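You operate a simulated robot arm through the tools that you are given. There is no shell and no other tool.

Carry out the task below with a simulated two-armed robot. There is one attempt and no reset: what you move stays moved.

TASK
Grease the pump bearing, start the pump and ease its dial into the green.
Fine: three strokes with the pump off; feed open, then switch on once; trim by the return valve.

It is judged by the outcome, as a careful person would: the job done as asked, and still so three seconds after it is handed in. It fails if anything else is knocked over, pushed out of place, dropped, spilled or broken.

THE ROBOT
Two 7-joint arms with two-finger parallel grippers on one trunk that stands fixed in place. Base frame: the origin is at the foot of the trunk, x ahead of it, y to its left, z up. Lengths are in m, angles in degrees, forces in N, time in s.
The left shoulder is at [0.071, 0.156, 1.305], the right one opposite. Each reaches about 1.231 m from its shoulder. Payload 3.91 kg a hand.
The TCP of each hand is the grasp point between the finger pads, 0.03 m short of the fingertips. In the tool frame z runs along the fingers and y along their closing line. Largest opening 0.11 m; finger width 0.02, thickness 0.01; the body of the gripper, 0.048 by 0.112 m, starts 0.055 m behind the TCP.
Orientation is that of the tool frame in the base frame, as [roll, pitch, yaw] about the fixed x, y, z axes, in that order (R = Rz(yaw) Ry(pitch) Rx(roll)). With the fingers straight down and closing along the base's y, the tool's x points along the base's -x, its y along +y and its z along -z.

THE INTERFACE
- The arms move only by the tool send_rows. It takes "left_plan", "right_plan" or both (then of equal length, played together; a hand with none holds still); each is a list of rows, each a list of 7 numbers: the closure, from 0 (fully open) to 1 (shut), then the shift along the tool's x, y, z in m, then the turn, a rotation vector about the tool's x, y, z in rad. In form: [[gripper, x, y, z, ax, ay, az], ...]. A call has 1 to 20 rows; each row shifts and turns the commanded pose from where the row before left it, along the tool's axes as they then stand. Each row takes 0.2 s and may step no farther than 0.05 m and 8.6 degrees from the row before; otherwise, or with a gripper value out of range, the whole call is refused. Where a pose cannot be reached the arm comes as near as it can. A force on the tool above 60 N (or 10 N above the force at the start of the call, whichever is more), or a blocked arm, ends the call early, and 0.2 s more pass. Each finger travels about 0.108 m/s and halts on what it meets, pressing with about 23 N; the grip force reading is that of the motor and also rises with nothing between the fingers. The clock runs only during rows and for 0.2 s after the last one: add rows that do not move to give the fingers time. It gives the time, the measured TCP pose, the force on the tool (base axes), the opening and the grip force at its end, in the units of the frame above (readings bear some noise), with the torque about the TCP (base axes, N m) and any sound that the robot's microphone picked up.
- Cameras (640 x 400 px; columns grow to the right, rows downward): "scene" is now at [0.1248, -0.0482, 1.5369]; the picture's right is [-0.53, -0.85, 0.00], its down [-0.46, 0.29, -0.84] and it looks along [0.71, -0.45, -0.54] (base axes); focal length 286 px, centre (320, 200). "left" rides on the left gripper at [0.072, -0.017, -0.103] in its tool frame; the picture's right is [0.23, 0.97, 0.00], its down [-0.76, 0.18, -0.62] and it looks along [-0.61, 0.14, 0.78] (tool axes); focal length 222 px, centre (320, 200). "right" rides on the right gripper at [0.072, 0.017, -0.103] in its tool frame; the picture's right is [-0.23, 0.97, 0.00], its down [-0.76, -0.18, -0.62] and it looks along [-0.61, -0.14, 0.78] (tool axes); focal length 222 px, centre (320, 200). There is no depth. A picture from a camera that has moved, and an enlarged one, comes with that camera's place and axes in the base frame and with its lens.
- capture(camera): a new picture of that camera. The clock stands still meanwhile.
- lift_body(by): slides the trunk up (or, below 0, down) by that many m; the arms and the scene camera ride with it, the base frame stays. It gives what a move gives, with no picture.
- turn_head(pan, tilt): turns the head with the scene camera to pan (to the left, within 86 degrees either way) and tilt (down, from -29 to 69), counted from straight ahead of the robot. It gives what a move gives.
- inspect(camera, box): a new picture of the part [left, top, right, bottom] of that camera's present view, enlarged. The clock stands still meanwhile.
- close_job(): hands the job in; it is judged then, once.

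Nothing tells you positions but the pictures and the camera data. Unless the task says otherwise, let go and move clear before handing in.

The tools are called after "Request:" as name(argument=value, ...) on one line, values as JSON. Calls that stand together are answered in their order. send_rows: Moves the arms, as the interface text tells. Its arguments: {"type":"object","properties":{"left_plan":{"type":"array","items":{"type":"array","items":{"type":"number"}}},"right_plan":{"type":"array","items":{"type":"array","items":{"type":"number"}}}},"required":[]} The other tools are called the same way: lift_body (by) moves the trunk up or down; turn_head (pan, tilt) turns the head that bears the scene camera; capture (camera) takes a picture; inspect (camera, box) takes an enlarged picture of a part of a camera's view; close_job () hands the job in.

At the start:

```text
time_s: 0.0
left_position: [0.7468, -0.0882, 1.2687]
left_tool_rot: [-179.9, -0.1, 180.0]
left_contact_force: [-0.1, -0.1, -1.1]
left_ft_torque: [-0.01, -0.01, -0.05]
left_grip_width: 0.1099
left_gripper_force: 0.0
right_position: [0.489, -0.6582, 1.371]
right_tool_rot: [-180.0, -0.1, -180.0]
right_contact_force: [0.4, 0.0, 0.5]
right_ft_torque: [-0.01, 0.0, 0.02]
right_grip_width: 0.11
right_gripper_force: 0.0
trunk travel left (down, up): [-0.75, 0.19]
head pan, tilt (commanded): [-32.1, 32.8]
```

scene: 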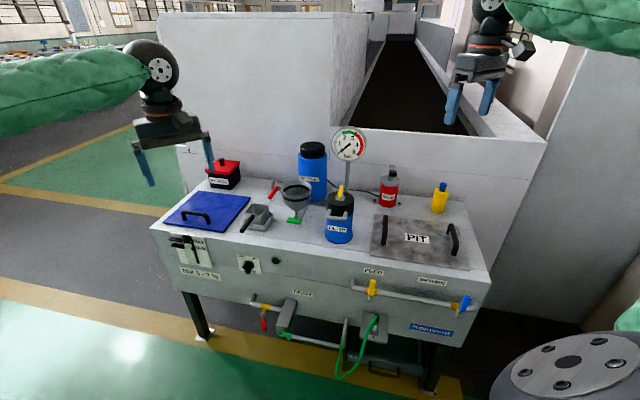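
right: 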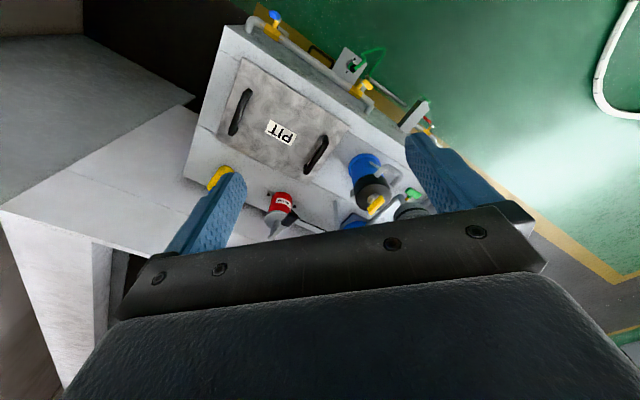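
left: 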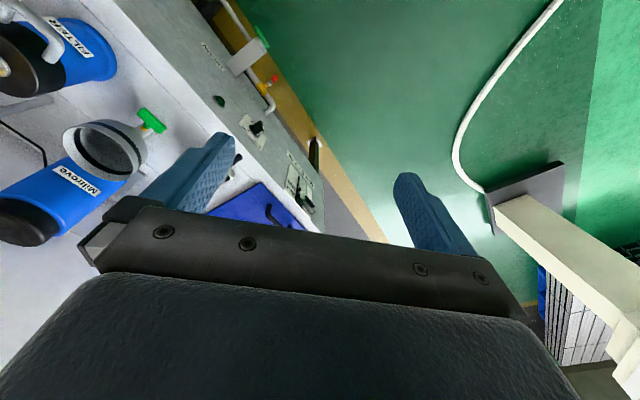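

I see a workbench with a pump, gauge, pit cover, valves and switches on the front panel. I'll enlarge parts of the scene before touching anything.

Request:
inspect(camera="scene", box=[150, 120, 330, 260])

Request:
inspect(camera="scene", box=[310, 120, 490, 260])

Request:
inspect(camera="scene", box=[150, 220, 330, 360])

Request:
inspect(camera="scene", box=[310, 250, 490, 390])

```text
2.86 times, centred on (240, 190) of scene
camera zoom: at [0.1248, -0.0482, 1.5369], right [-0.53, -0.85, 0.0], down [-0.46, 0.29, -0.84], along [0.71, -0.45, -0.54], focal length 819 px, centre (549, 229)
```

zoom: 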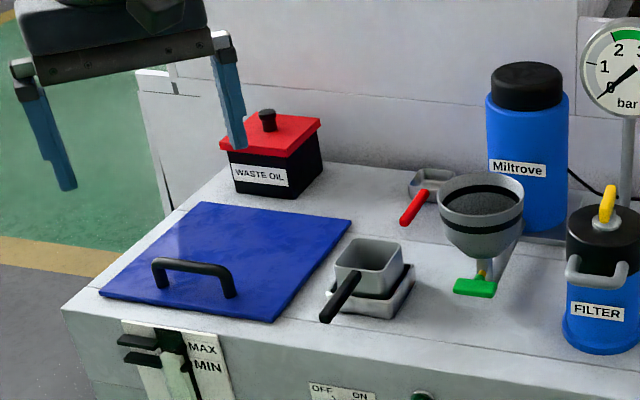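

```text
2.86 times, centred on (400, 190) of scene
camera zoom: at [0.1248, -0.0482, 1.5369], right [-0.53, -0.85, 0.0], down [-0.46, 0.29, -0.84], along [0.71, -0.45, -0.54], focal length 819 px, centre (91, 229)
```

zoom: 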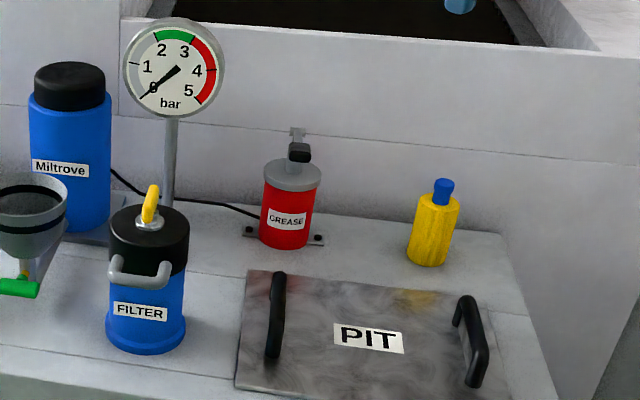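

```text
2.86 times, centred on (240, 290) of scene
camera zoom: at [0.1248, -0.0482, 1.5369], right [-0.53, -0.85, 0.0], down [-0.46, 0.29, -0.84], along [0.71, -0.45, -0.54], focal length 819 px, centre (549, -57)
```

zoom: 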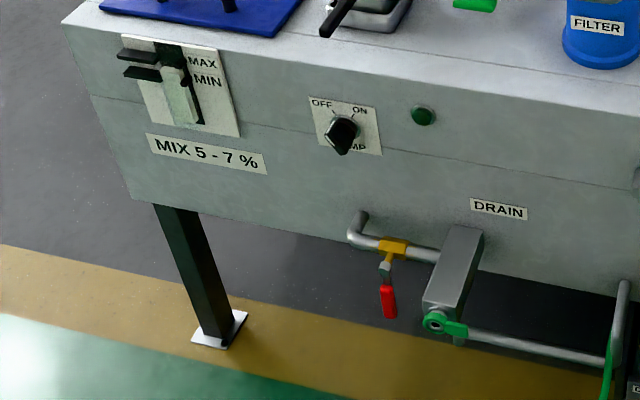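

```text
2.86 times, centred on (400, 320) of scene
camera zoom: at [0.1248, -0.0482, 1.5369], right [-0.53, -0.85, 0.0], down [-0.46, 0.29, -0.84], along [0.71, -0.45, -0.54], focal length 819 px, centre (91, -143)
```

zoom: 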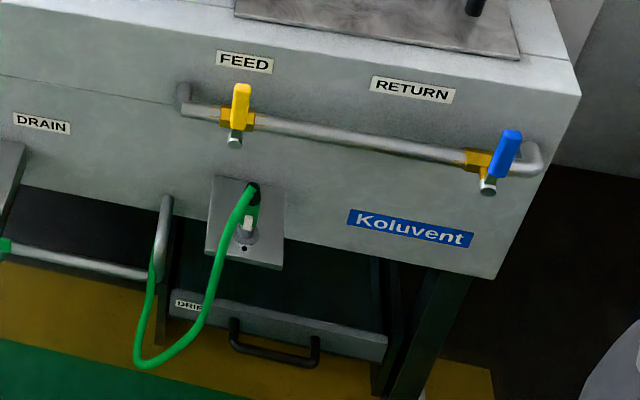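

The bench is turned about 45° to my right, with its top near z≈0.8. I'll zoom in on the working parts: lubricator, gauge, switch and valves.

Request:
inspect(camera="scene", box=[360, 150, 420, 215])

Request:
inspect(camera="scene", box=[225, 245, 300, 292])

Request:
inspect(camera="scene", box=[345, 260, 409, 300])

Request:
inspect(camera="scene", box=[430, 275, 494, 330])

Request:
inspect(camera="scene", box=[160, 225, 240, 285])

Request:
inspect(camera="scene", box=[320, 300, 400, 390])

```text
6.15 times, centred on (390, 182) of scene
camera zoom: at [0.1248, -0.0482, 1.5369], right [-0.53, -0.85, 0.0], down [-0.46, 0.29, -0.84], along [0.71, -0.45, -0.54], focal length 1763 px, centre (-111, 308)
```

zoom: 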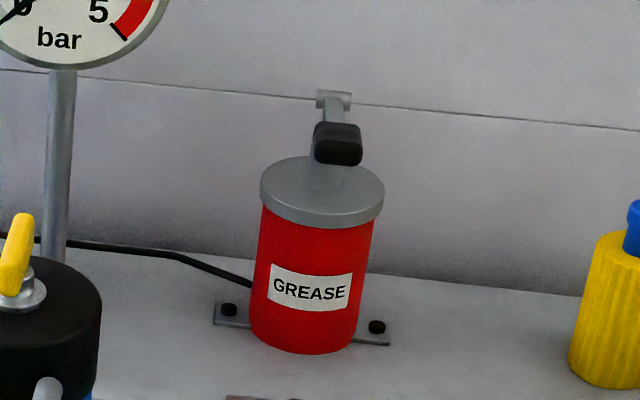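

```text
8.51 times, centred on (262, 268) of scene
camera zoom: at [0.1248, -0.0482, 1.5369], right [-0.53, -0.85, 0.0], down [-0.46, 0.29, -0.84], along [0.71, -0.45, -0.54], focal length 2439 px, centre (809, -383)
```

zoom: 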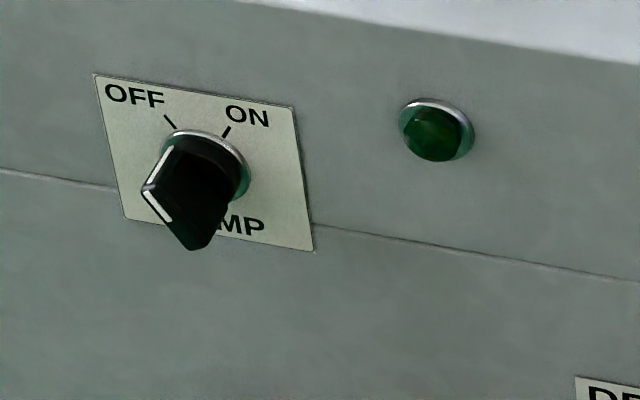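

```text
10.00 times, centred on (377, 280) of scene
camera zoom: at [0.1248, -0.0482, 1.5369], right [-0.53, -0.85, 0.0], down [-0.46, 0.29, -0.84], along [0.71, -0.45, -0.54], focal length 2865 px, centre (-250, -600)
```

zoom: 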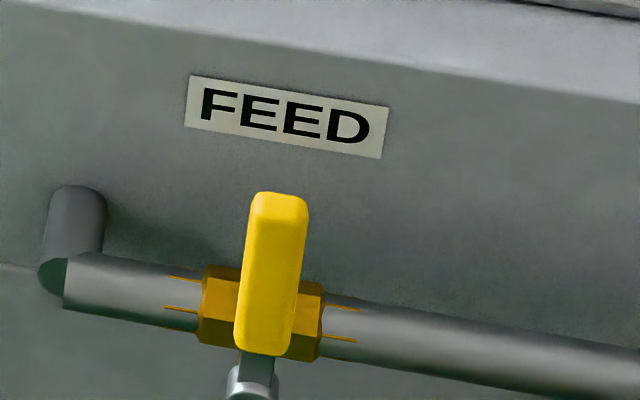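

```text
7.27 times, centred on (462, 302) of scene
camera zoom: at [0.1248, -0.0482, 1.5369], right [-0.53, -0.85, 0.0], down [-0.46, 0.29, -0.84], along [0.71, -0.45, -0.54], focal length 2084 px, centre (-713, -546)
```

zoom: 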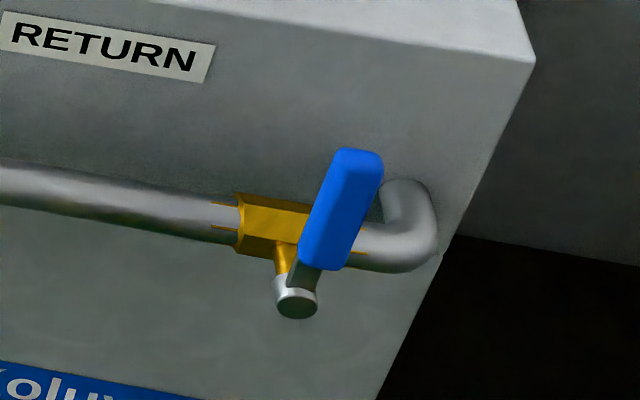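

```text
6.67 times, centred on (200, 255) of scene
camera zoom: at [0.1248, -0.0482, 1.5369], right [-0.53, -0.85, 0.0], down [-0.46, 0.29, -0.84], along [0.71, -0.45, -0.54], focal length 1910 px, centre (1120, -167)
```

zoom: 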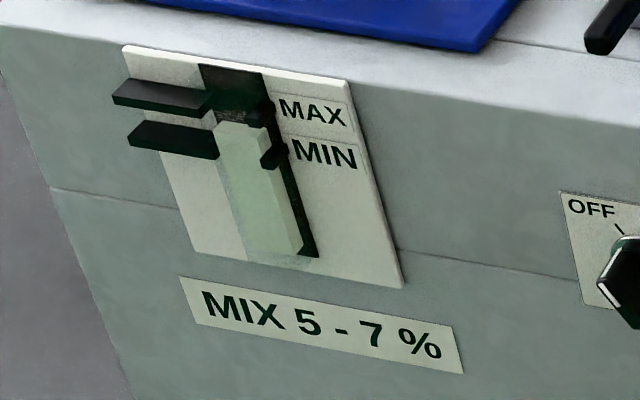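

```text
4.44 times, centred on (360, 345) of scene
camera zoom: at [0.1248, -0.0482, 1.5369], right [-0.53, -0.85, 0.0], down [-0.46, 0.29, -0.84], along [0.71, -0.45, -0.54], focal length 1274 px, centre (142, -444)
```

zoom: 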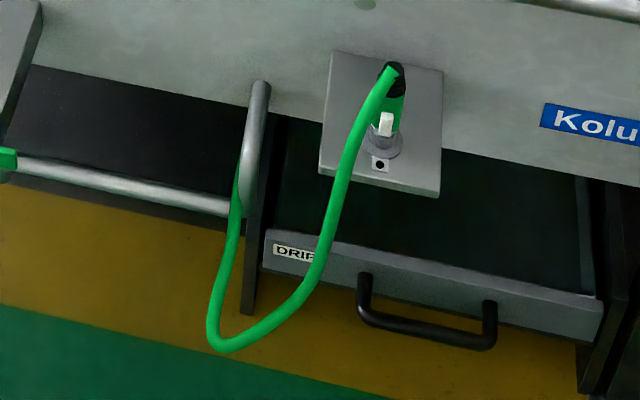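

Next I look at the lubricator and gauge from the hand cameras and in more detail.

Request:
inspect(camera="right", box=[245, 180, 335, 240])

Request:
inspect(camera="scene", box=[326, 122, 376, 165])

Request:
inspect(camera="right", box=[230, 0, 450, 140])

Request:
inspect(camera="left", box=[190, 60, 330, 220])

```text
6.67 times, centred on (290, 210) of right
camera zoom: at [0.4164, -0.64, 1.4735], right [0.23, 0.97, 0.0], down [0.76, -0.18, 0.62], along [0.61, -0.14, -0.78], focal length 1481 px, centre (520, 133)
```

zoom: 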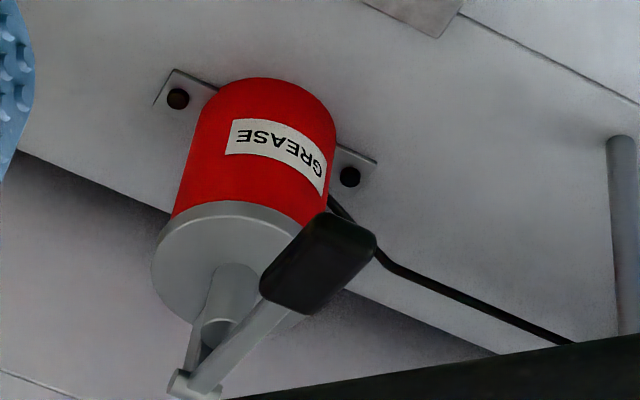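

```text
9.30 times, centred on (351, 144) of scene
camera zoom: at [0.1248, -0.0482, 1.5369], right [-0.53, -0.85, 0.0], down [-0.46, 0.29, -0.84], along [0.71, -0.45, -0.54], focal length 2665 px, centre (32, 726)
```

zoom: 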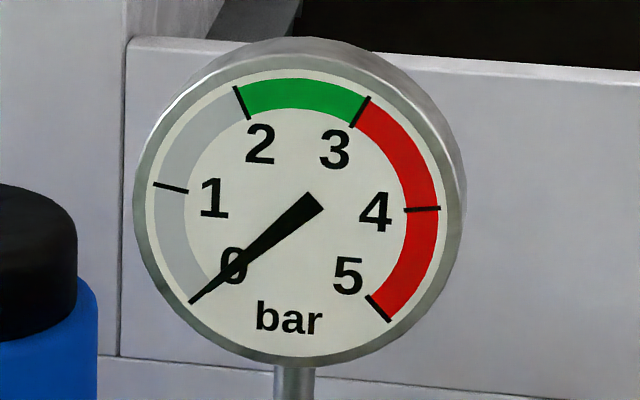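

```text
2.86 times, centred on (340, 70) of right
camera zoom: at [0.4164, -0.64, 1.4735], right [0.23, 0.97, 0.0], down [0.76, -0.18, 0.62], along [0.61, -0.14, -0.78], focal length 635 px, centre (263, 571)
```

zoom: 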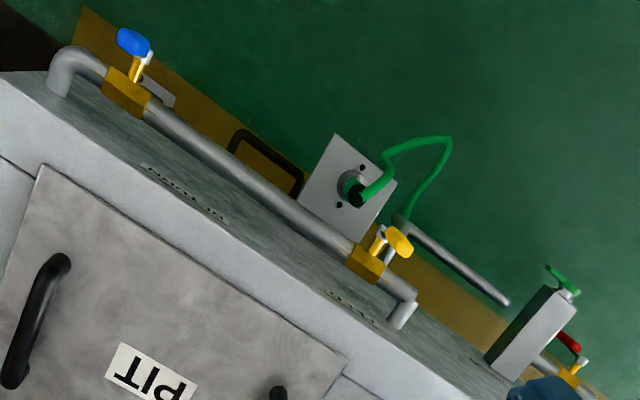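

```text
2.50 times, centred on (260, 140) of left
camera zoom: at [0.6736, -0.1044, 1.3719], right [-0.23, 0.97, 0.0], down [0.76, 0.18, 0.62], along [0.61, 0.14, -0.78], focal length 555 px, centre (470, 350)
```

zoom: 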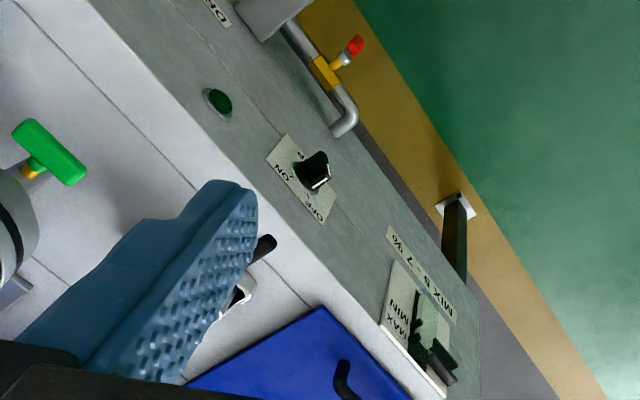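

The grease lever grip is near (0.82, -0.82, 1.02), with its pivot behind it. The switch is near (0.97, -0.24, 0.69), FEED near (0.58, -0.54, 0.77) and RETURN near (0.38, -0.75, 0.76). I'll first turn the right hand to face the bench, still high and clear.

Request:
send_rows(right_plan=[[0, 0, 0, 0, 0, 0, 0.1309], [0, 0, 0, 0, 0, 0, 0.1309], [0, 0, 0, 0, 0, 0, 0.1309], [0, 0, 0, 0, 0, 0, 0.1309], [0, 0, 0, 0, 0, 0, 0.1309], [0, 0, 0, 0, 0, 0, 0.1309], [0, 0, 0, 0, 0, -0.1309, 0], [0, 0, 0, 0, 0, -0.1309, 0], [0, 0, 0, 0, 0, -0.1309, 0], [0, 0, 0, 0, 0, -0.1309, 0], [0, 0, 0, 0, 0, -0.1309, 0], [0, 0, 0, 0, 0, -0.1309, 0]])

Request:
capture(camera="right")

Request:
capture(camera="scene")

```text
time_s: 2.6
left_position: [0.7471, -0.0873, 1.2682]
left_tool_rot: [-180.0, 0.0, -180.0]
left_contact_force: [0.0, 0.3, -0.2]
left_ft_torque: [-0.01, 0.02, 0.03]
left_grip_width: 0.11
left_gripper_force: 0.0
right_position: [0.4883, -0.657, 1.3707]
right_tool_rot: [180.0, 45.1, 135.0]
right_contact_force: [0.0, -0.5, 0.4]
right_ft_torque: [-0.02, -0.02, -0.03]
right_grip_width: 0.11
right_gripper_force: 0.0
trunk travel left (down, up): [-0.75, 0.19]
head pan, tilt (commanded): [-32.1, 32.8]
```

```text
taken
camera right: at [0.4124, -0.5567, 1.3925], right [0.8, 0.58, 0.16], down [-0.06, -0.19, 0.98], along [0.6, -0.79, -0.12], focal length 222 px, centre (320, 200)
```

right: 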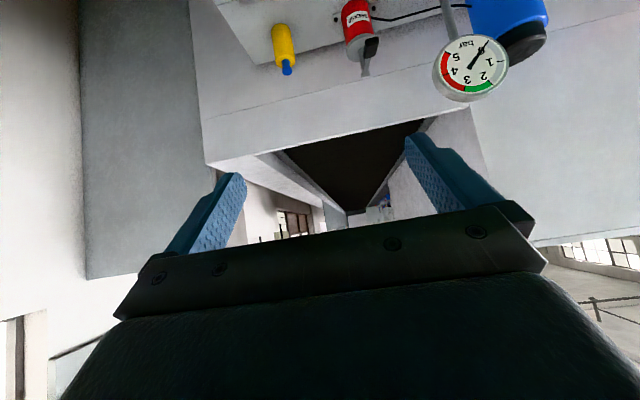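

```text
taken
camera scene: at [0.1242, -0.048, 1.5369], right [-0.53, -0.85, 0.0], down [-0.46, 0.29, -0.84], along [0.71, -0.45, -0.54], focal length 286 px, centre (320, 200)
```

scene: 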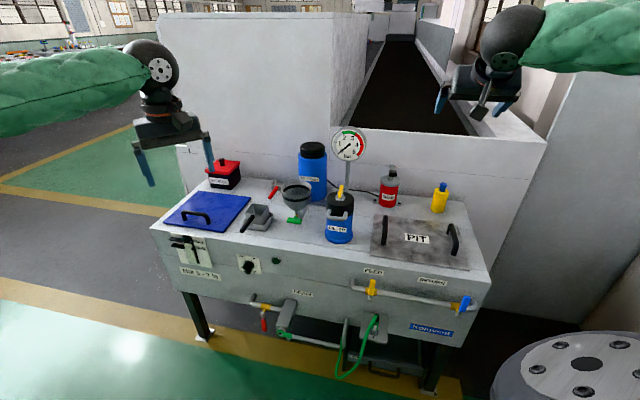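

The hand is now tilted 45° toward the bench, and the gauge sits about 0.17 m left of the lever. I'll bring the hand in line with the grease lever, stop short, and look.

Request:
send_rows(right_plan=[[0.3, 0, 0.015, 0.037, 0, 0, 0], [0.3, 0, 0.015, 0.037, 0, 0, 0], [0.3, 0, 0.015, 0.037, 0, 0, 0], [0.3, 0, 0.015, 0.037, 0, 0, 0], [0.3, 0, 0.015, 0.037, 0, 0, 0], [0.3, 0, 0.015, 0.037, 0, 0, 0], [0.3, 0, 0.015, 0.037, 0, 0, 0], [0.3, 0, 0.015, 0.037, 0, 0, 0]])

Request:
capture(camera="right")

Request:
inspect(camera="scene", box=[320, 90, 480, 220])

```text
time_s: 4.4
left_position: [0.7493, -0.0884, 1.2665]
left_tool_rot: [-180.0, -0.1, 179.8]
left_contact_force: [0.7, 0.2, 1.1]
left_ft_torque: [0.01, 0.04, -0.02]
left_grip_width: 0.11
left_gripper_force: 0.1
right_position: [0.7226, -0.7221, 1.1585]
right_tool_rot: [-179.9, 44.9, 135.1]
right_contact_force: [0.1, 0.2, -0.1]
right_ft_torque: [-0.01, 0.03, 0.0]
right_grip_width: 0.0771
right_gripper_force: 0.0
trunk travel left (down, up): [-0.75, 0.19]
head pan, tilt (commanded): [-32.1, 32.8]
```

```text
taken
camera right: at [0.6465, -0.6209, 1.1805], right [0.8, 0.57, 0.16], down [-0.05, -0.2, 0.98], along [0.59, -0.79, -0.13], focal length 222 px, centre (320, 200)
```

right: 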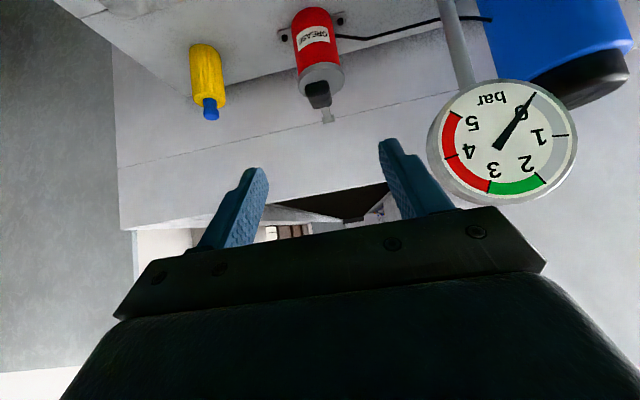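

```text
3.08 times, centred on (400, 155) of scene
camera zoom: at [0.1266, -0.0492, 1.5367], right [-0.53, -0.85, 0.0], down [-0.46, 0.29, -0.84], along [0.71, -0.45, -0.54], focal length 882 px, centre (74, 338)
```

zoom: 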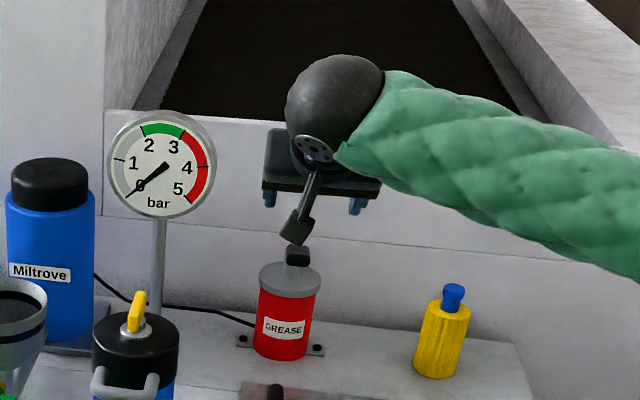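

The gauge and the lubricator are both in view. I'll zoom in to refine the grip position.

Request:
inspect(camera="right", box=[270, 0, 370, 130])

Request:
inspect(camera="scene", box=[370, 160, 410, 190])

```text
3.08 times, centred on (320, 65) of right
camera zoom: at [0.6465, -0.6209, 1.1805], right [0.8, 0.57, 0.16], down [-0.05, -0.2, 0.98], along [0.59, -0.79, -0.13], focal length 684 px, centre (320, 615)
```

zoom: 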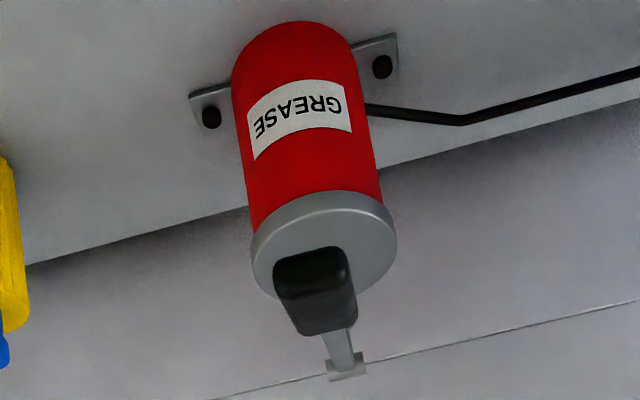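

```text
13.33 times, centred on (390, 175) of scene
camera zoom: at [0.1266, -0.0492, 1.5367], right [-0.53, -0.85, 0.0], down [-0.46, 0.29, -0.84], along [0.71, -0.45, -0.54], focal length 3820 px, centre (-613, 533)
```

zoom: 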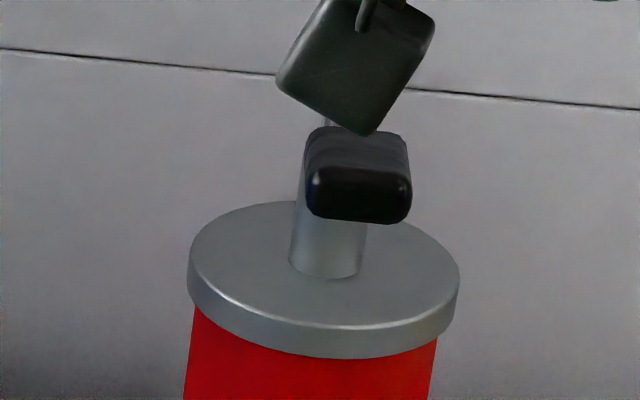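

The lever grip is roughly 3 cm wide at about (0.813, -0.815, 1.017), with its top near z 1.027. I'll close the fingers and move just above it, leaving the push for the next step.

Request:
send_rows(right_plan=[[1, -0.0074, -0.0005, 0.0334, 0, 0, 0], [1, -0.0074, -0.0005, 0.0334, 0, 0, 0], [1, -0.0074, -0.0005, 0.0334, 0, 0, 0], [1, -0.0074, -0.0005, 0.0334, 0, 0, 0], [1, 0, 0, 0, 0, 0, 0]])

Request:
capture(camera="right")

Request:
inspect(camera="right", box=[240, 40, 400, 170])

Request:
inspect(camera="scene", box=[355, 135, 435, 215])

Request:
capture(camera="left")

```text
time_s: 5.6
left_position: [0.7462, -0.0885, 1.2681]
left_tool_rot: [179.9, 0.0, 180.0]
left_contact_force: [-0.7, 0.7, -0.2]
left_ft_torque: [0.0, 0.01, -0.02]
left_grip_width: 0.1101
left_gripper_force: 0.1
right_position: [0.8016, -0.8024, 1.0869]
right_tool_rot: [-180.0, 45.1, 135.0]
right_contact_force: [-0.3, -0.3, -0.5]
right_ft_torque: [-0.04, -0.04, 0.0]
right_grip_width: 0.0
right_gripper_force: 23.1
trunk travel left (down, up): [-0.75, 0.19]
head pan, tilt (commanded): [-32.1, 32.8]
```

```text
taken
camera right: at [0.7251, -0.7025, 1.1095], right [0.8, 0.58, 0.16], down [-0.06, -0.2, 0.98], along [0.6, -0.79, -0.12], focal length 222 px, centre (320, 200)
```

right: 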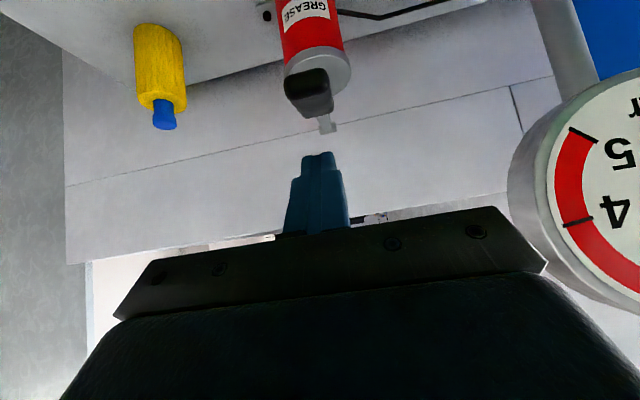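

```text
3.08 times, centred on (320, 105) of right
camera zoom: at [0.7251, -0.7025, 1.1095], right [0.8, 0.58, 0.16], down [-0.06, -0.2, 0.98], along [0.6, -0.79, -0.12], focal length 684 px, centre (320, 492)
```

zoom: 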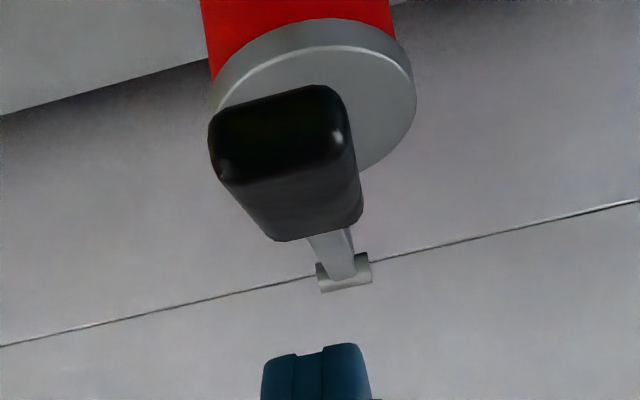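

```text
5.00 times, centred on (395, 175) of scene
camera zoom: at [0.1236, -0.0478, 1.537], right [-0.53, -0.85, 0.0], down [-0.46, 0.29, -0.84], along [0.71, -0.45, -0.54], focal length 1433 px, centre (-55, 325)
```

zoom: 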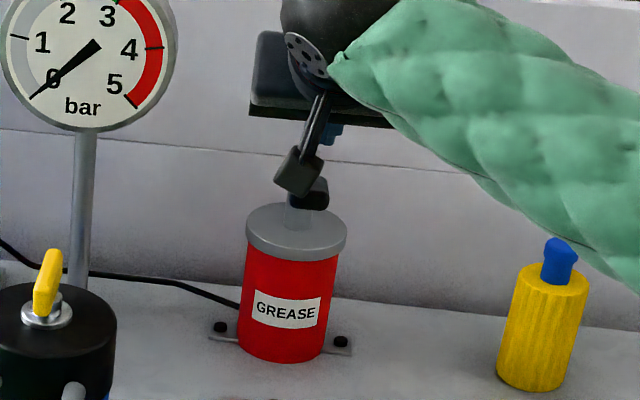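

```text
taken
camera left: at [0.6725, -0.1041, 1.3726], right [-0.23, 0.97, 0.0], down [0.76, 0.18, 0.62], along [0.61, 0.14, -0.78], focal length 222 px, centre (320, 200)
```

left: 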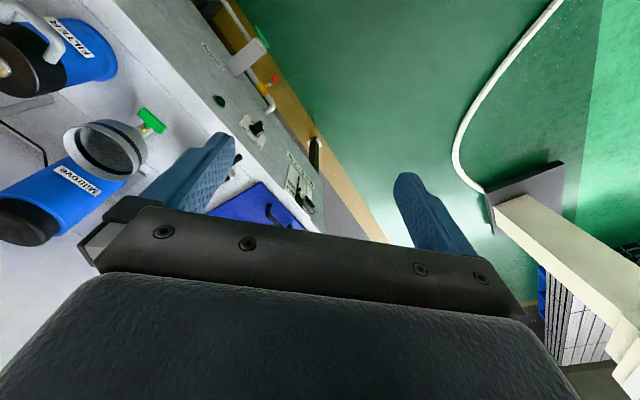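

The closed fingertips are about 3 cm above the middle of the black grip. I'll lower gently in small steps and watch the force.

Request:
send_rows(right_plan=[[1, -0.0057, 0, 0.0057, 0, 0, 0], [1, 0.0071, 0, 0.0071, 0, 0, 0], [1, 0.0071, 0, 0.0071, 0, 0, 0], [1, 0.0071, 0, 0.0071, 0, 0, 0], [1, 0.0071, 0, 0.0071, 0, 0, 0]])

Request:
inspect(camera="right", box=[240, 40, 400, 170])

Request:
inspect(camera="scene", box=[355, 135, 435, 215])

```text
time_s: 6.8
left_position: [0.7475, -0.0882, 1.2686]
left_tool_rot: [-180.0, 0.0, -179.9]
left_contact_force: [-0.9, -0.2, -0.7]
left_ft_torque: [-0.01, -0.02, 0.0]
left_grip_width: 0.11
left_gripper_force: 0.1
right_position: [0.8081, -0.8096, 1.0471]
right_tool_rot: [-180.0, 44.9, 135.0]
right_contact_force: [-0.6, -0.3, 1.8]
right_ft_torque: [-0.02, 0.0, -0.02]
right_grip_width: 0.0
right_gripper_force: 23.1
trunk travel left (down, up): [-0.75, 0.19]
head pan, tilt (commanded): [-32.1, 32.8]
```

```text
3.08 times, centred on (320, 105) of right
camera zoom: at [0.7316, -0.7085, 1.0693], right [0.8, 0.58, 0.16], down [-0.06, -0.2, 0.98], along [0.59, -0.79, -0.12], focal length 684 px, centre (320, 492)
```

zoom: 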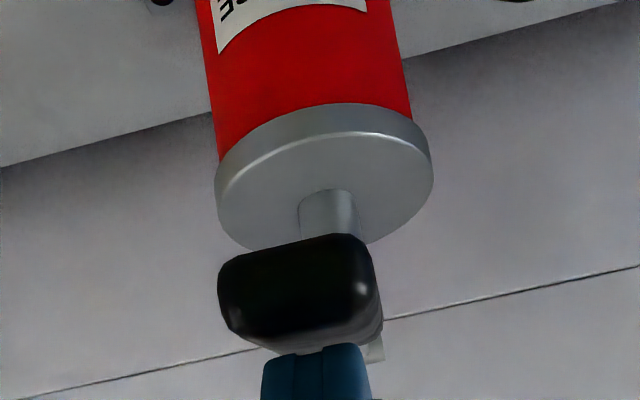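

```text
5.00 times, centred on (395, 175) of scene
camera zoom: at [0.1246, -0.0478, 1.537], right [-0.53, -0.85, 0.0], down [-0.46, 0.29, -0.84], along [0.71, -0.45, -0.54], focal length 1433 px, centre (-55, 325)
```

zoom: 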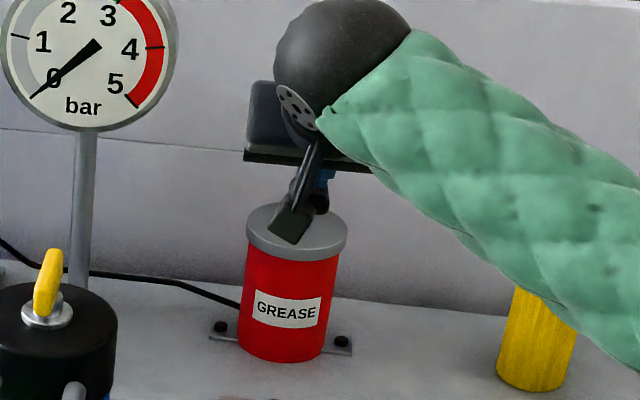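

Contact has just begun, at about 2 N. I'll check where the arm and elbow are relative to the bench before pushing further.

Request:
capture(camera="scene")

```text
taken
camera scene: at [0.1246, -0.0478, 1.537], right [-0.53, -0.85, 0.0], down [-0.46, 0.29, -0.84], along [0.71, -0.45, -0.54], focal length 286 px, centre (320, 200)
```

scene: 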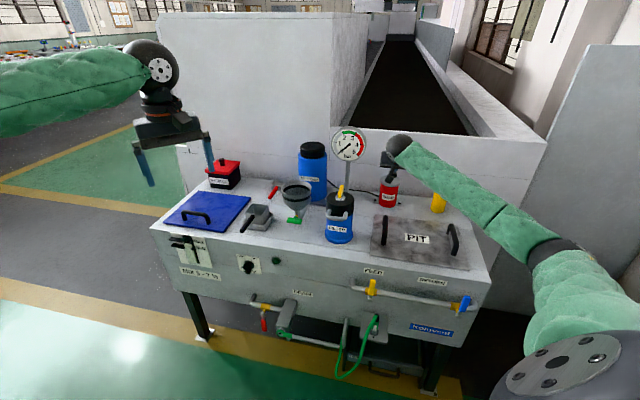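

The forearm stays high (z > 1.1), well clear of the bottle and bench. I'll push the lever down step by step.

Request:
send_rows(right_plan=[[1, 0.0071, 0, 0.0071, 0, 0, 0], [1, 0.0071, 0, 0.0071, 0, 0, 0]])

Request:
inspect(camera="right", box=[240, 40, 400, 170])

Request:
inspect(camera="scene", box=[355, 135, 435, 215])

```text
time_s: 7.4
left_position: [0.7469, -0.0876, 1.2686]
left_tool_rot: [180.0, 0.0, -180.0]
left_contact_force: [1.2, -0.7, -0.1]
left_ft_torque: [0.02, 0.01, 0.01]
left_grip_width: 0.1101
left_gripper_force: 0.0
right_position: [0.8085, -0.809, 1.0266]
right_tool_rot: [-180.0, 45.0, 135.0]
right_contact_force: [0.2, -0.4, 2.8]
right_ft_torque: [-0.03, -0.04, 0.01]
right_grip_width: 0.0
right_gripper_force: 22.7
trunk travel left (down, up): [-0.75, 0.19]
head pan, tilt (commanded): [-32.1, 32.8]
```

```text
3.08 times, centred on (320, 105) of right
camera zoom: at [0.7317, -0.7082, 1.049], right [0.8, 0.58, 0.16], down [-0.06, -0.2, 0.98], along [0.59, -0.79, -0.12], focal length 684 px, centre (320, 492)
```

zoom: 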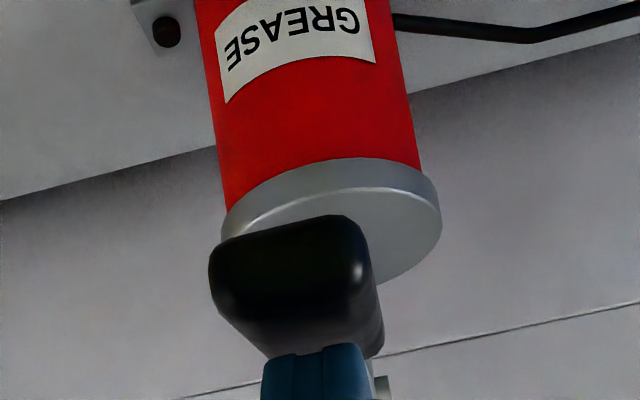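

```text
5.00 times, centred on (395, 175) of scene
camera zoom: at [0.1247, -0.048, 1.5369], right [-0.53, -0.85, 0.0], down [-0.46, 0.29, -0.84], along [0.71, -0.45, -0.54], focal length 1433 px, centre (-55, 325)
```

zoom: 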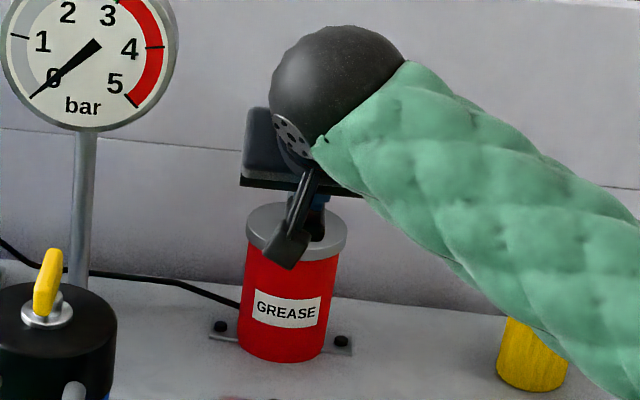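

The lever is following down at under 3 N. I continue.

Request:
send_rows(right_plan=[[1, 0.0071, 0, 0.0071, 0, 0, 0], [1, 0.0071, 0, 0.0071, 0, 0, 0]])

Request:
inspect(camera="right", box=[240, 40, 400, 170])

```text
time_s: 8.0
left_position: [0.7483, -0.0874, 1.2674]
left_tool_rot: [180.0, 0.0, 180.0]
left_contact_force: [-0.1, 0.4, 0.1]
left_ft_torque: [-0.01, 0.01, -0.01]
left_grip_width: 0.11
left_gripper_force: 0.1
right_position: [0.8077, -0.8096, 1.0074]
right_tool_rot: [180.0, 45.0, 135.0]
right_contact_force: [1.0, -0.5, 4.5]
right_ft_torque: [-0.05, -0.08, -0.06]
right_grip_width: 0.0
right_gripper_force: 23.0
trunk travel left (down, up): [-0.75, 0.19]
head pan, tilt (commanded): [-32.1, 32.8]
```

```text
3.08 times, centred on (320, 105) of right
camera zoom: at [0.7316, -0.7079, 1.0291], right [0.8, 0.58, 0.16], down [-0.06, -0.2, 0.98], along [0.59, -0.79, -0.12], focal length 684 px, centre (320, 492)
```

zoom: 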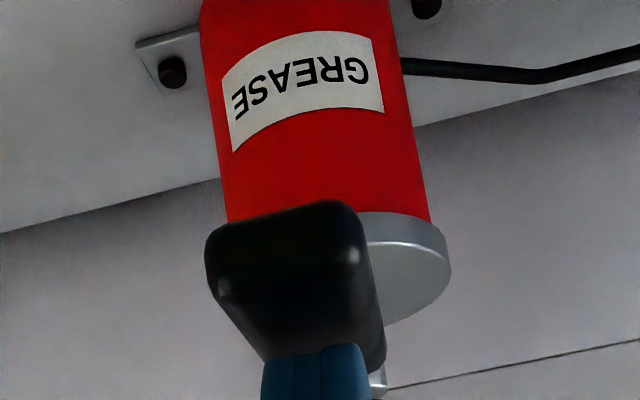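

Request:
send_rows(right_plan=[[1, 0.0057, 0, 0.0057, 0, 0, 0], [1, 0.0057, 0, 0.0057, 0, 0, 0]])

Request:
inspect(camera="right", box=[240, 40, 400, 170])

Request:
inspect(camera="scene", box=[355, 135, 435, 215])

```text
time_s: 8.6
left_position: [0.7475, -0.0874, 1.2668]
left_tool_rot: [179.9, 0.0, 179.9]
left_contact_force: [0.3, 0.0, -0.3]
left_ft_torque: [0.01, 0.0, -0.01]
left_grip_width: 0.1101
left_gripper_force: 0.0
right_position: [0.8072, -0.808, 0.991]
right_tool_rot: [180.0, 45.0, 135.0]
right_contact_force: [0.8, 1.2, 4.5]
right_ft_torque: [-0.03, -0.07, 0.02]
right_grip_width: 0.0
right_gripper_force: 22.9
trunk travel left (down, up): [-0.75, 0.19]
head pan, tilt (commanded): [-32.1, 32.8]
```

```text
3.08 times, centred on (320, 105) of right
camera zoom: at [0.7312, -0.708, 1.0124], right [0.8, 0.58, 0.16], down [-0.06, -0.2, 0.98], along [0.59, -0.79, -0.12], focal length 684 px, centre (320, 492)
```

zoom: 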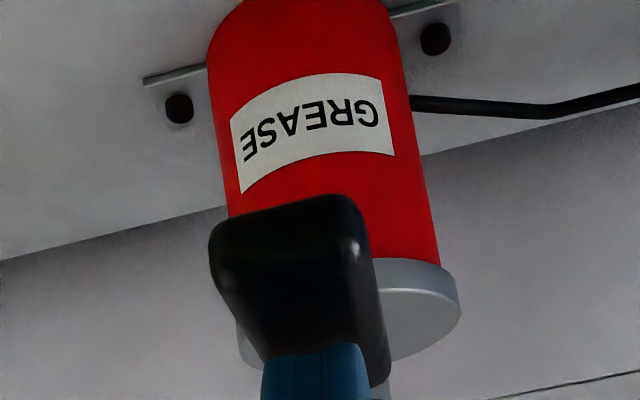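

```text
5.00 times, centred on (395, 175) of scene
camera zoom: at [0.1246, -0.0477, 1.5369], right [-0.53, -0.85, 0.0], down [-0.46, 0.29, -0.84], along [0.71, -0.45, -0.54], focal length 1433 px, centre (-55, 325)
```

zoom: 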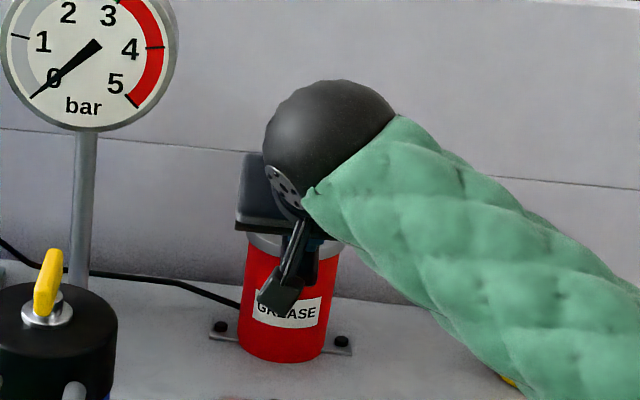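

Still an easy 4–5 N with the spring following. I continue down, easing slightly outward to keep clear of the can lid.

Request:
send_rows(right_plan=[[1, 0.0085, 0, 0.0028, 0, 0, 0], [1, 0.0085, 0, 0.0028, 0, 0, 0]])

Request:
inspect(camera="right", box=[240, 40, 400, 170])

```text
time_s: 9.2
left_position: [0.7468, -0.087, 1.2678]
left_tool_rot: [-179.9, 0.0, -179.9]
left_contact_force: [-0.2, 0.2, -0.2]
left_ft_torque: [-0.01, 0.03, 0.04]
left_grip_width: 0.11
left_gripper_force: 0.1
right_position: [0.8012, -0.8031, 0.9755]
right_tool_rot: [-180.0, 44.9, 135.1]
right_contact_force: [-0.5, -0.6, 4.8]
right_ft_torque: [-0.04, -0.06, 0.05]
right_grip_width: 0.0
right_gripper_force: 22.7
trunk travel left (down, up): [-0.75, 0.19]
head pan, tilt (commanded): [-32.1, 32.8]
```

```text
3.08 times, centred on (320, 105) of right
camera zoom: at [0.7255, -0.702, 0.9973], right [0.8, 0.58, 0.16], down [-0.06, -0.19, 0.98], along [0.59, -0.79, -0.12], focal length 684 px, centre (320, 492)
```

zoom: 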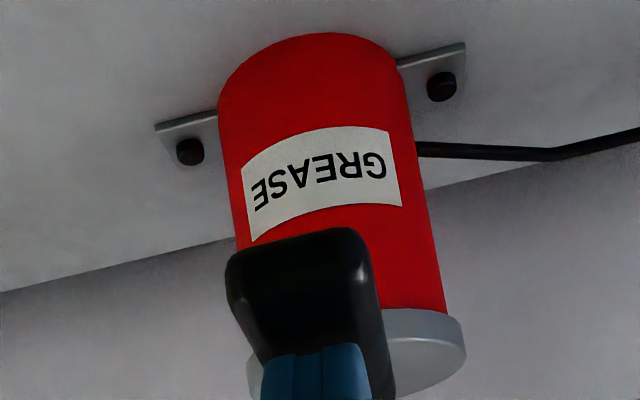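

Request:
send_rows(right_plan=[[1, 0.0085, 0, 0.0028, 0, 0, 0], [1, 0.0071, 0, 0.0043, 0, 0, 0]])

Request:
inspect(camera="right", box=[240, 40, 400, 170])

Request:
inspect(camera="scene", box=[355, 155, 435, 235])

```text
time_s: 9.8
left_position: [0.7433, -0.0835, 1.2714]
left_tool_rot: [-179.8, 0.1, -179.9]
left_contact_force: [-0.3, 0.5, -0.4]
left_ft_torque: [-0.02, -0.01, 0.02]
left_grip_width: 0.1102
left_gripper_force: 0.1
right_position: [0.7963, -0.7971, 0.9696]
right_tool_rot: [179.8, 45.6, 134.9]
right_contact_force: [-0.5, -0.7, 47.6]
right_ft_torque: [-0.49, -0.46, 0.05]
right_grip_width: 0.0001
right_gripper_force: 23.4
trunk travel left (down, up): [-0.75, 0.19]
head pan, tilt (commanded): [-32.1, 32.8]
```

```text
3.08 times, centred on (320, 105) of right
camera zoom: at [0.7199, -0.6969, 0.9897], right [0.8, 0.58, 0.16], down [-0.07, -0.19, 0.98], along [0.6, -0.79, -0.11], focal length 684 px, centre (320, 492)
```

zoom: 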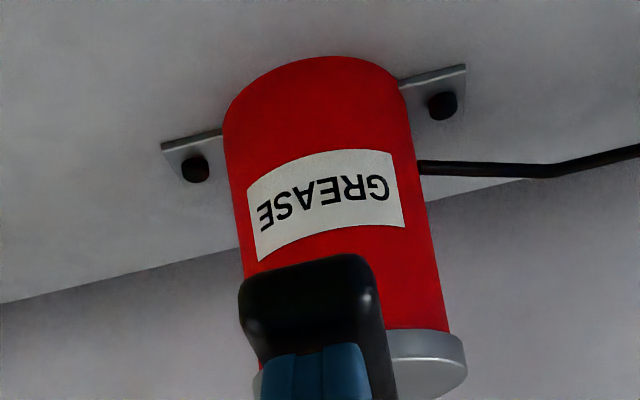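

```text
5.00 times, centred on (395, 195) of scene
camera zoom: at [0.1206, -0.0437, 1.5382], right [-0.53, -0.85, 0.0], down [-0.46, 0.29, -0.84], along [0.71, -0.45, -0.54], focal length 1433 px, centre (-55, 225)
```

zoom: 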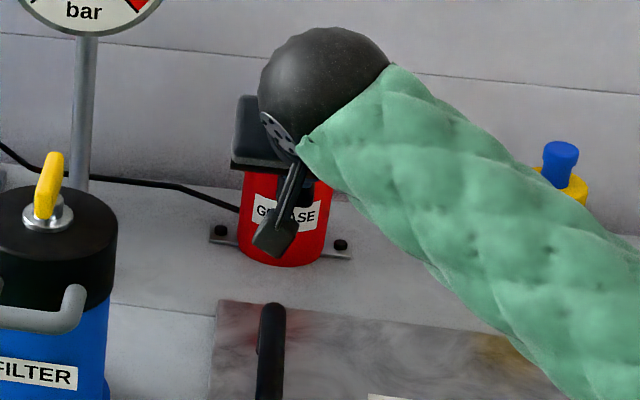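

The force jumped to about 48 N, so the lever is at its bottom stop and the first stroke is down. I'll back up along the same path and check that the lever springs back.

Request:
send_rows(right_plan=[[1, -0.0071, 0, -0.0043, 0, 0, 0], [1, -0.0085, 0, -0.0028, 0, 0, 0], [1, -0.0085, 0, -0.0028, 0, 0, 0], [1, -0.0085, 0, -0.0028, 0, 0, 0], [1, -0.0057, 0, -0.0057, 0, 0, 0], [1, -0.0057, 0, -0.0057, 0, 0, 0], [1, -0.0071, 0, -0.0071, 0, 0, 0], [1, -0.0071, 0, -0.0071, 0, 0, 0], [1, -0.0071, 0, -0.0071, 0, 0, 0], [1, -0.0071, 0, -0.0071, 0, 0, 0], [1, -0.0071, 0, -0.0071, 0, 0, 0], [1, -0.0071, 0, -0.0071, 0, 0, 0], [1, -0.0071, 0, -0.0071, 0, 0, 0]])

Request:
inspect(camera="right", box=[240, 40, 400, 170])

Request:
inspect(camera="scene", box=[355, 135, 435, 215])

```text
time_s: 12.6
left_position: [0.7481, -0.0871, 1.2685]
left_tool_rot: [-180.0, 0.0, 179.9]
left_contact_force: [0.1, -0.4, -0.1]
left_ft_torque: [-0.02, -0.02, -0.02]
left_grip_width: 0.11
left_gripper_force: 0.1
right_position: [0.8074, -0.8093, 1.076]
right_tool_rot: [-180.0, 45.0, 135.0]
right_contact_force: [-0.3, 0.4, 0.4]
right_ft_torque: [0.01, 0.01, -0.03]
right_grip_width: 0.0
right_gripper_force: 23.0
trunk travel left (down, up): [-0.75, 0.19]
head pan, tilt (commanded): [-32.1, 32.8]
```

```text
3.08 times, centred on (320, 105) of right
camera zoom: at [0.7316, -0.7085, 1.0985], right [0.8, 0.58, 0.16], down [-0.06, -0.2, 0.98], along [0.59, -0.79, -0.12], focal length 684 px, centre (320, 492)
```

zoom: 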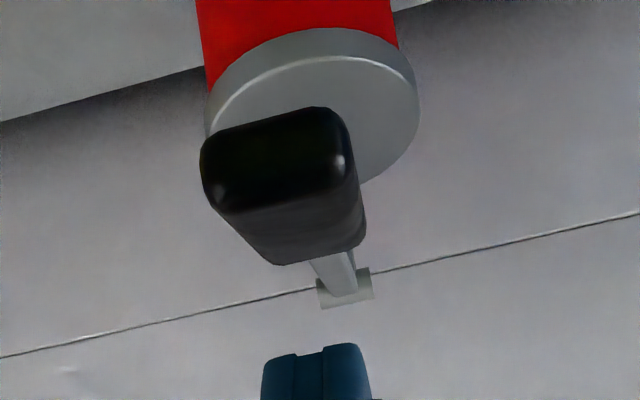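

```text
5.00 times, centred on (395, 175) of scene
camera zoom: at [0.1249, -0.0481, 1.5368], right [-0.53, -0.85, 0.0], down [-0.46, 0.29, -0.84], along [0.71, -0.45, -0.54], focal length 1433 px, centre (-55, 325)
```

zoom: 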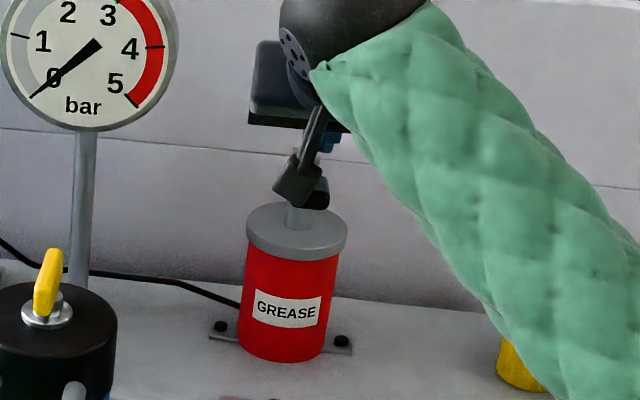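

The lever sprang back fully, so that's one stroke. Second stroke now, on the same path.

Request:
send_rows(right_plan=[[1, 0.0071, 0, 0.0071, 0, 0, 0], [1, 0.0071, 0, 0.0071, 0, 0, 0], [1, 0.0071, 0, 0.0071, 0, 0, 0], [1, 0.0071, 0, 0.0071, 0, 0, 0], [1, 0.0071, 0, 0.0071, 0, 0, 0], [1, 0.0071, 0, 0.0071, 0, 0, 0], [1, 0.0071, 0, 0.0071, 0, 0, 0], [1, 0.0057, 0, 0.0057, 0, 0, 0], [1, 0.0057, 0, 0.0057, 0, 0, 0], [1, 0.0085, 0, 0.0028, 0, 0, 0], [1, 0.0085, 0, 0.0028, 0, 0, 0], [1, 0.0085, 0, 0.0028, 0, 0, 0], [1, 0.0071, 0, 0.0043, 0, 0, 0]])

Request:
inspect(camera="right", box=[240, 40, 400, 170])

```text
time_s: 15.4
left_position: [0.7427, -0.0841, 1.2713]
left_tool_rot: [-179.7, 0.2, -180.0]
left_contact_force: [0.6, 0.3, -0.3]
left_ft_torque: [-0.02, 0.05, 0.02]
left_grip_width: 0.11
left_gripper_force: 0.0
right_position: [0.7956, -0.7983, 0.9695]
right_tool_rot: [179.8, 45.6, 134.9]
right_contact_force: [4.5, -2.6, 48.9]
right_ft_torque: [-0.62, -0.59, -0.03]
right_grip_width: 0.0002
right_gripper_force: 23.5
trunk travel left (down, up): [-0.75, 0.19]
head pan, tilt (commanded): [-32.1, 32.8]
```

```text
3.08 times, centred on (320, 105) of right
camera zoom: at [0.7191, -0.6972, 0.9896], right [0.8, 0.58, 0.17], down [-0.07, -0.19, 0.98], along [0.6, -0.8, -0.11], focal length 684 px, centre (320, 492)
```

zoom: 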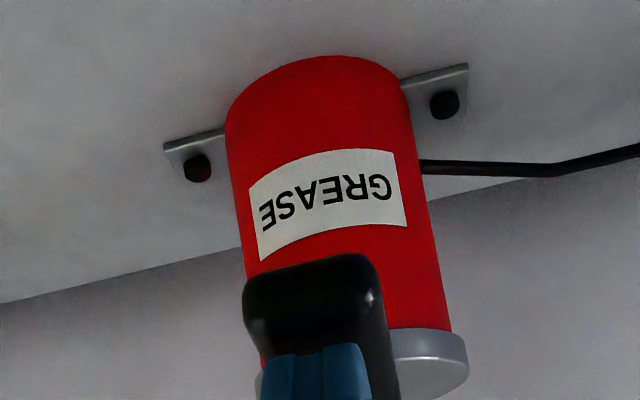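

The second stroke reached the bottom stop at the same height and force. I'll raise again and confirm the return.

Request:
send_rows(right_plan=[[1, -0.0071, 0, -0.0043, 0, 0, 0], [1, -0.0085, 0, -0.0028, 0, 0, 0], [1, -0.0085, 0, -0.0028, 0, 0, 0], [1, -0.0085, 0, -0.0028, 0, 0, 0], [1, -0.0057, 0, -0.0057, 0, 0, 0], [1, -0.0057, 0, -0.0057, 0, 0, 0], [1, -0.0071, 0, -0.0071, 0, 0, 0], [1, -0.0071, 0, -0.0071, 0, 0, 0], [1, -0.0071, 0, -0.0071, 0, 0, 0], [1, -0.0071, 0, -0.0071, 0, 0, 0], [1, -0.0071, 0, -0.0071, 0, 0, 0], [1, -0.0071, 0, -0.0071, 0, 0, 0], [1, -0.0071, 0, -0.0071, 0, 0, 0], [1, 0, 0, 0, 0, 0, 0]])

Request:
inspect(camera="right", box=[240, 40, 400, 170])

```text
time_s: 18.4
left_position: [0.747, -0.0885, 1.2669]
left_tool_rot: [180.0, 0.0, 180.0]
left_contact_force: [-0.9, -0.1, -0.4]
left_ft_torque: [0.01, 0.01, -0.01]
left_grip_width: 0.1101
left_gripper_force: 0.0
right_position: [0.8069, -0.809, 1.0775]
right_tool_rot: [180.0, 44.9, 135.0]
right_contact_force: [0.2, -0.3, -1.2]
right_ft_torque: [-0.02, -0.05, 0.0]
right_grip_width: 0.0
right_gripper_force: 23.4
trunk travel left (down, up): [-0.75, 0.19]
head pan, tilt (commanded): [-32.1, 32.8]
```

```text
3.08 times, centred on (320, 105) of right
camera zoom: at [0.7315, -0.708, 1.0988], right [0.8, 0.58, 0.16], down [-0.06, -0.2, 0.98], along [0.59, -0.79, -0.12], focal length 684 px, centre (320, 492)
```

zoom: 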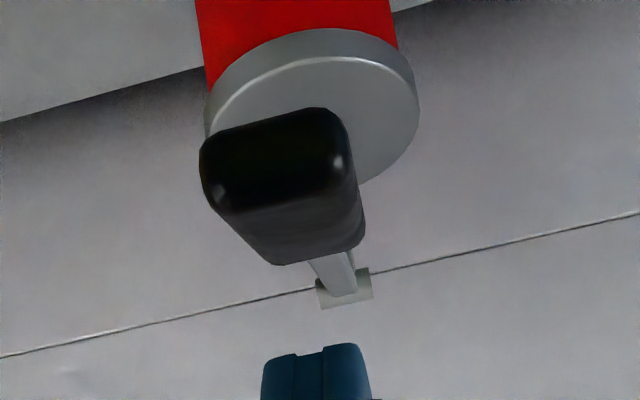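

The lever is fully up again, so two strokes are done. Third and last stroke now.

Request:
send_rows(right_plan=[[1, 0.0071, 0, 0.0071, 0, 0, 0], [1, 0.0071, 0, 0.0071, 0, 0, 0], [1, 0.0071, 0, 0.0071, 0, 0, 0], [1, 0.0071, 0, 0.0071, 0, 0, 0], [1, 0.0071, 0, 0.0071, 0, 0, 0], [1, 0.0071, 0, 0.0071, 0, 0, 0], [1, 0.0071, 0, 0.0071, 0, 0, 0], [1, 0.0057, 0, 0.0057, 0, 0, 0], [1, 0.0057, 0, 0.0057, 0, 0, 0], [1, 0.0085, 0, 0.0028, 0, 0, 0], [1, 0.0085, 0, 0.0028, 0, 0, 0], [1, 0.0085, 0, 0.0028, 0, 0, 0], [1, 0.0071, 0, 0.0043, 0, 0, 0]])

Request:
inspect(camera="right", box=[240, 40, 400, 170])

```text
time_s: 21.2
left_position: [0.7447, -0.0842, 1.2715]
left_tool_rot: [-179.8, 0.1, -180.0]
left_contact_force: [0.1, -0.5, -0.3]
left_ft_torque: [0.01, 0.0, 0.02]
left_grip_width: 0.1099
left_gripper_force: 0.2
right_position: [0.7961, -0.7962, 0.9695]
right_tool_rot: [179.8, 45.7, 134.9]
right_contact_force: [3.3, -1.5, 48.8]
right_ft_torque: [-0.56, -0.58, 0.1]
right_grip_width: 0.0
right_gripper_force: 22.7
trunk travel left (down, up): [-0.75, 0.19]
head pan, tilt (commanded): [-32.1, 32.8]
```

```text
3.08 times, centred on (320, 105) of right
camera zoom: at [0.7194, -0.6967, 0.9895], right [0.8, 0.58, 0.16], down [-0.07, -0.19, 0.98], along [0.6, -0.8, -0.11], focal length 684 px, centre (320, 492)
```

zoom: 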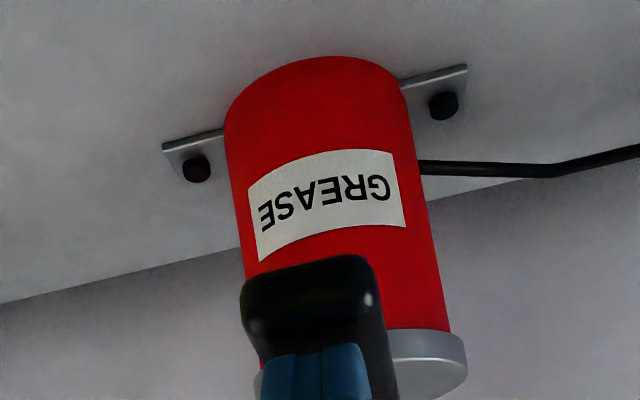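

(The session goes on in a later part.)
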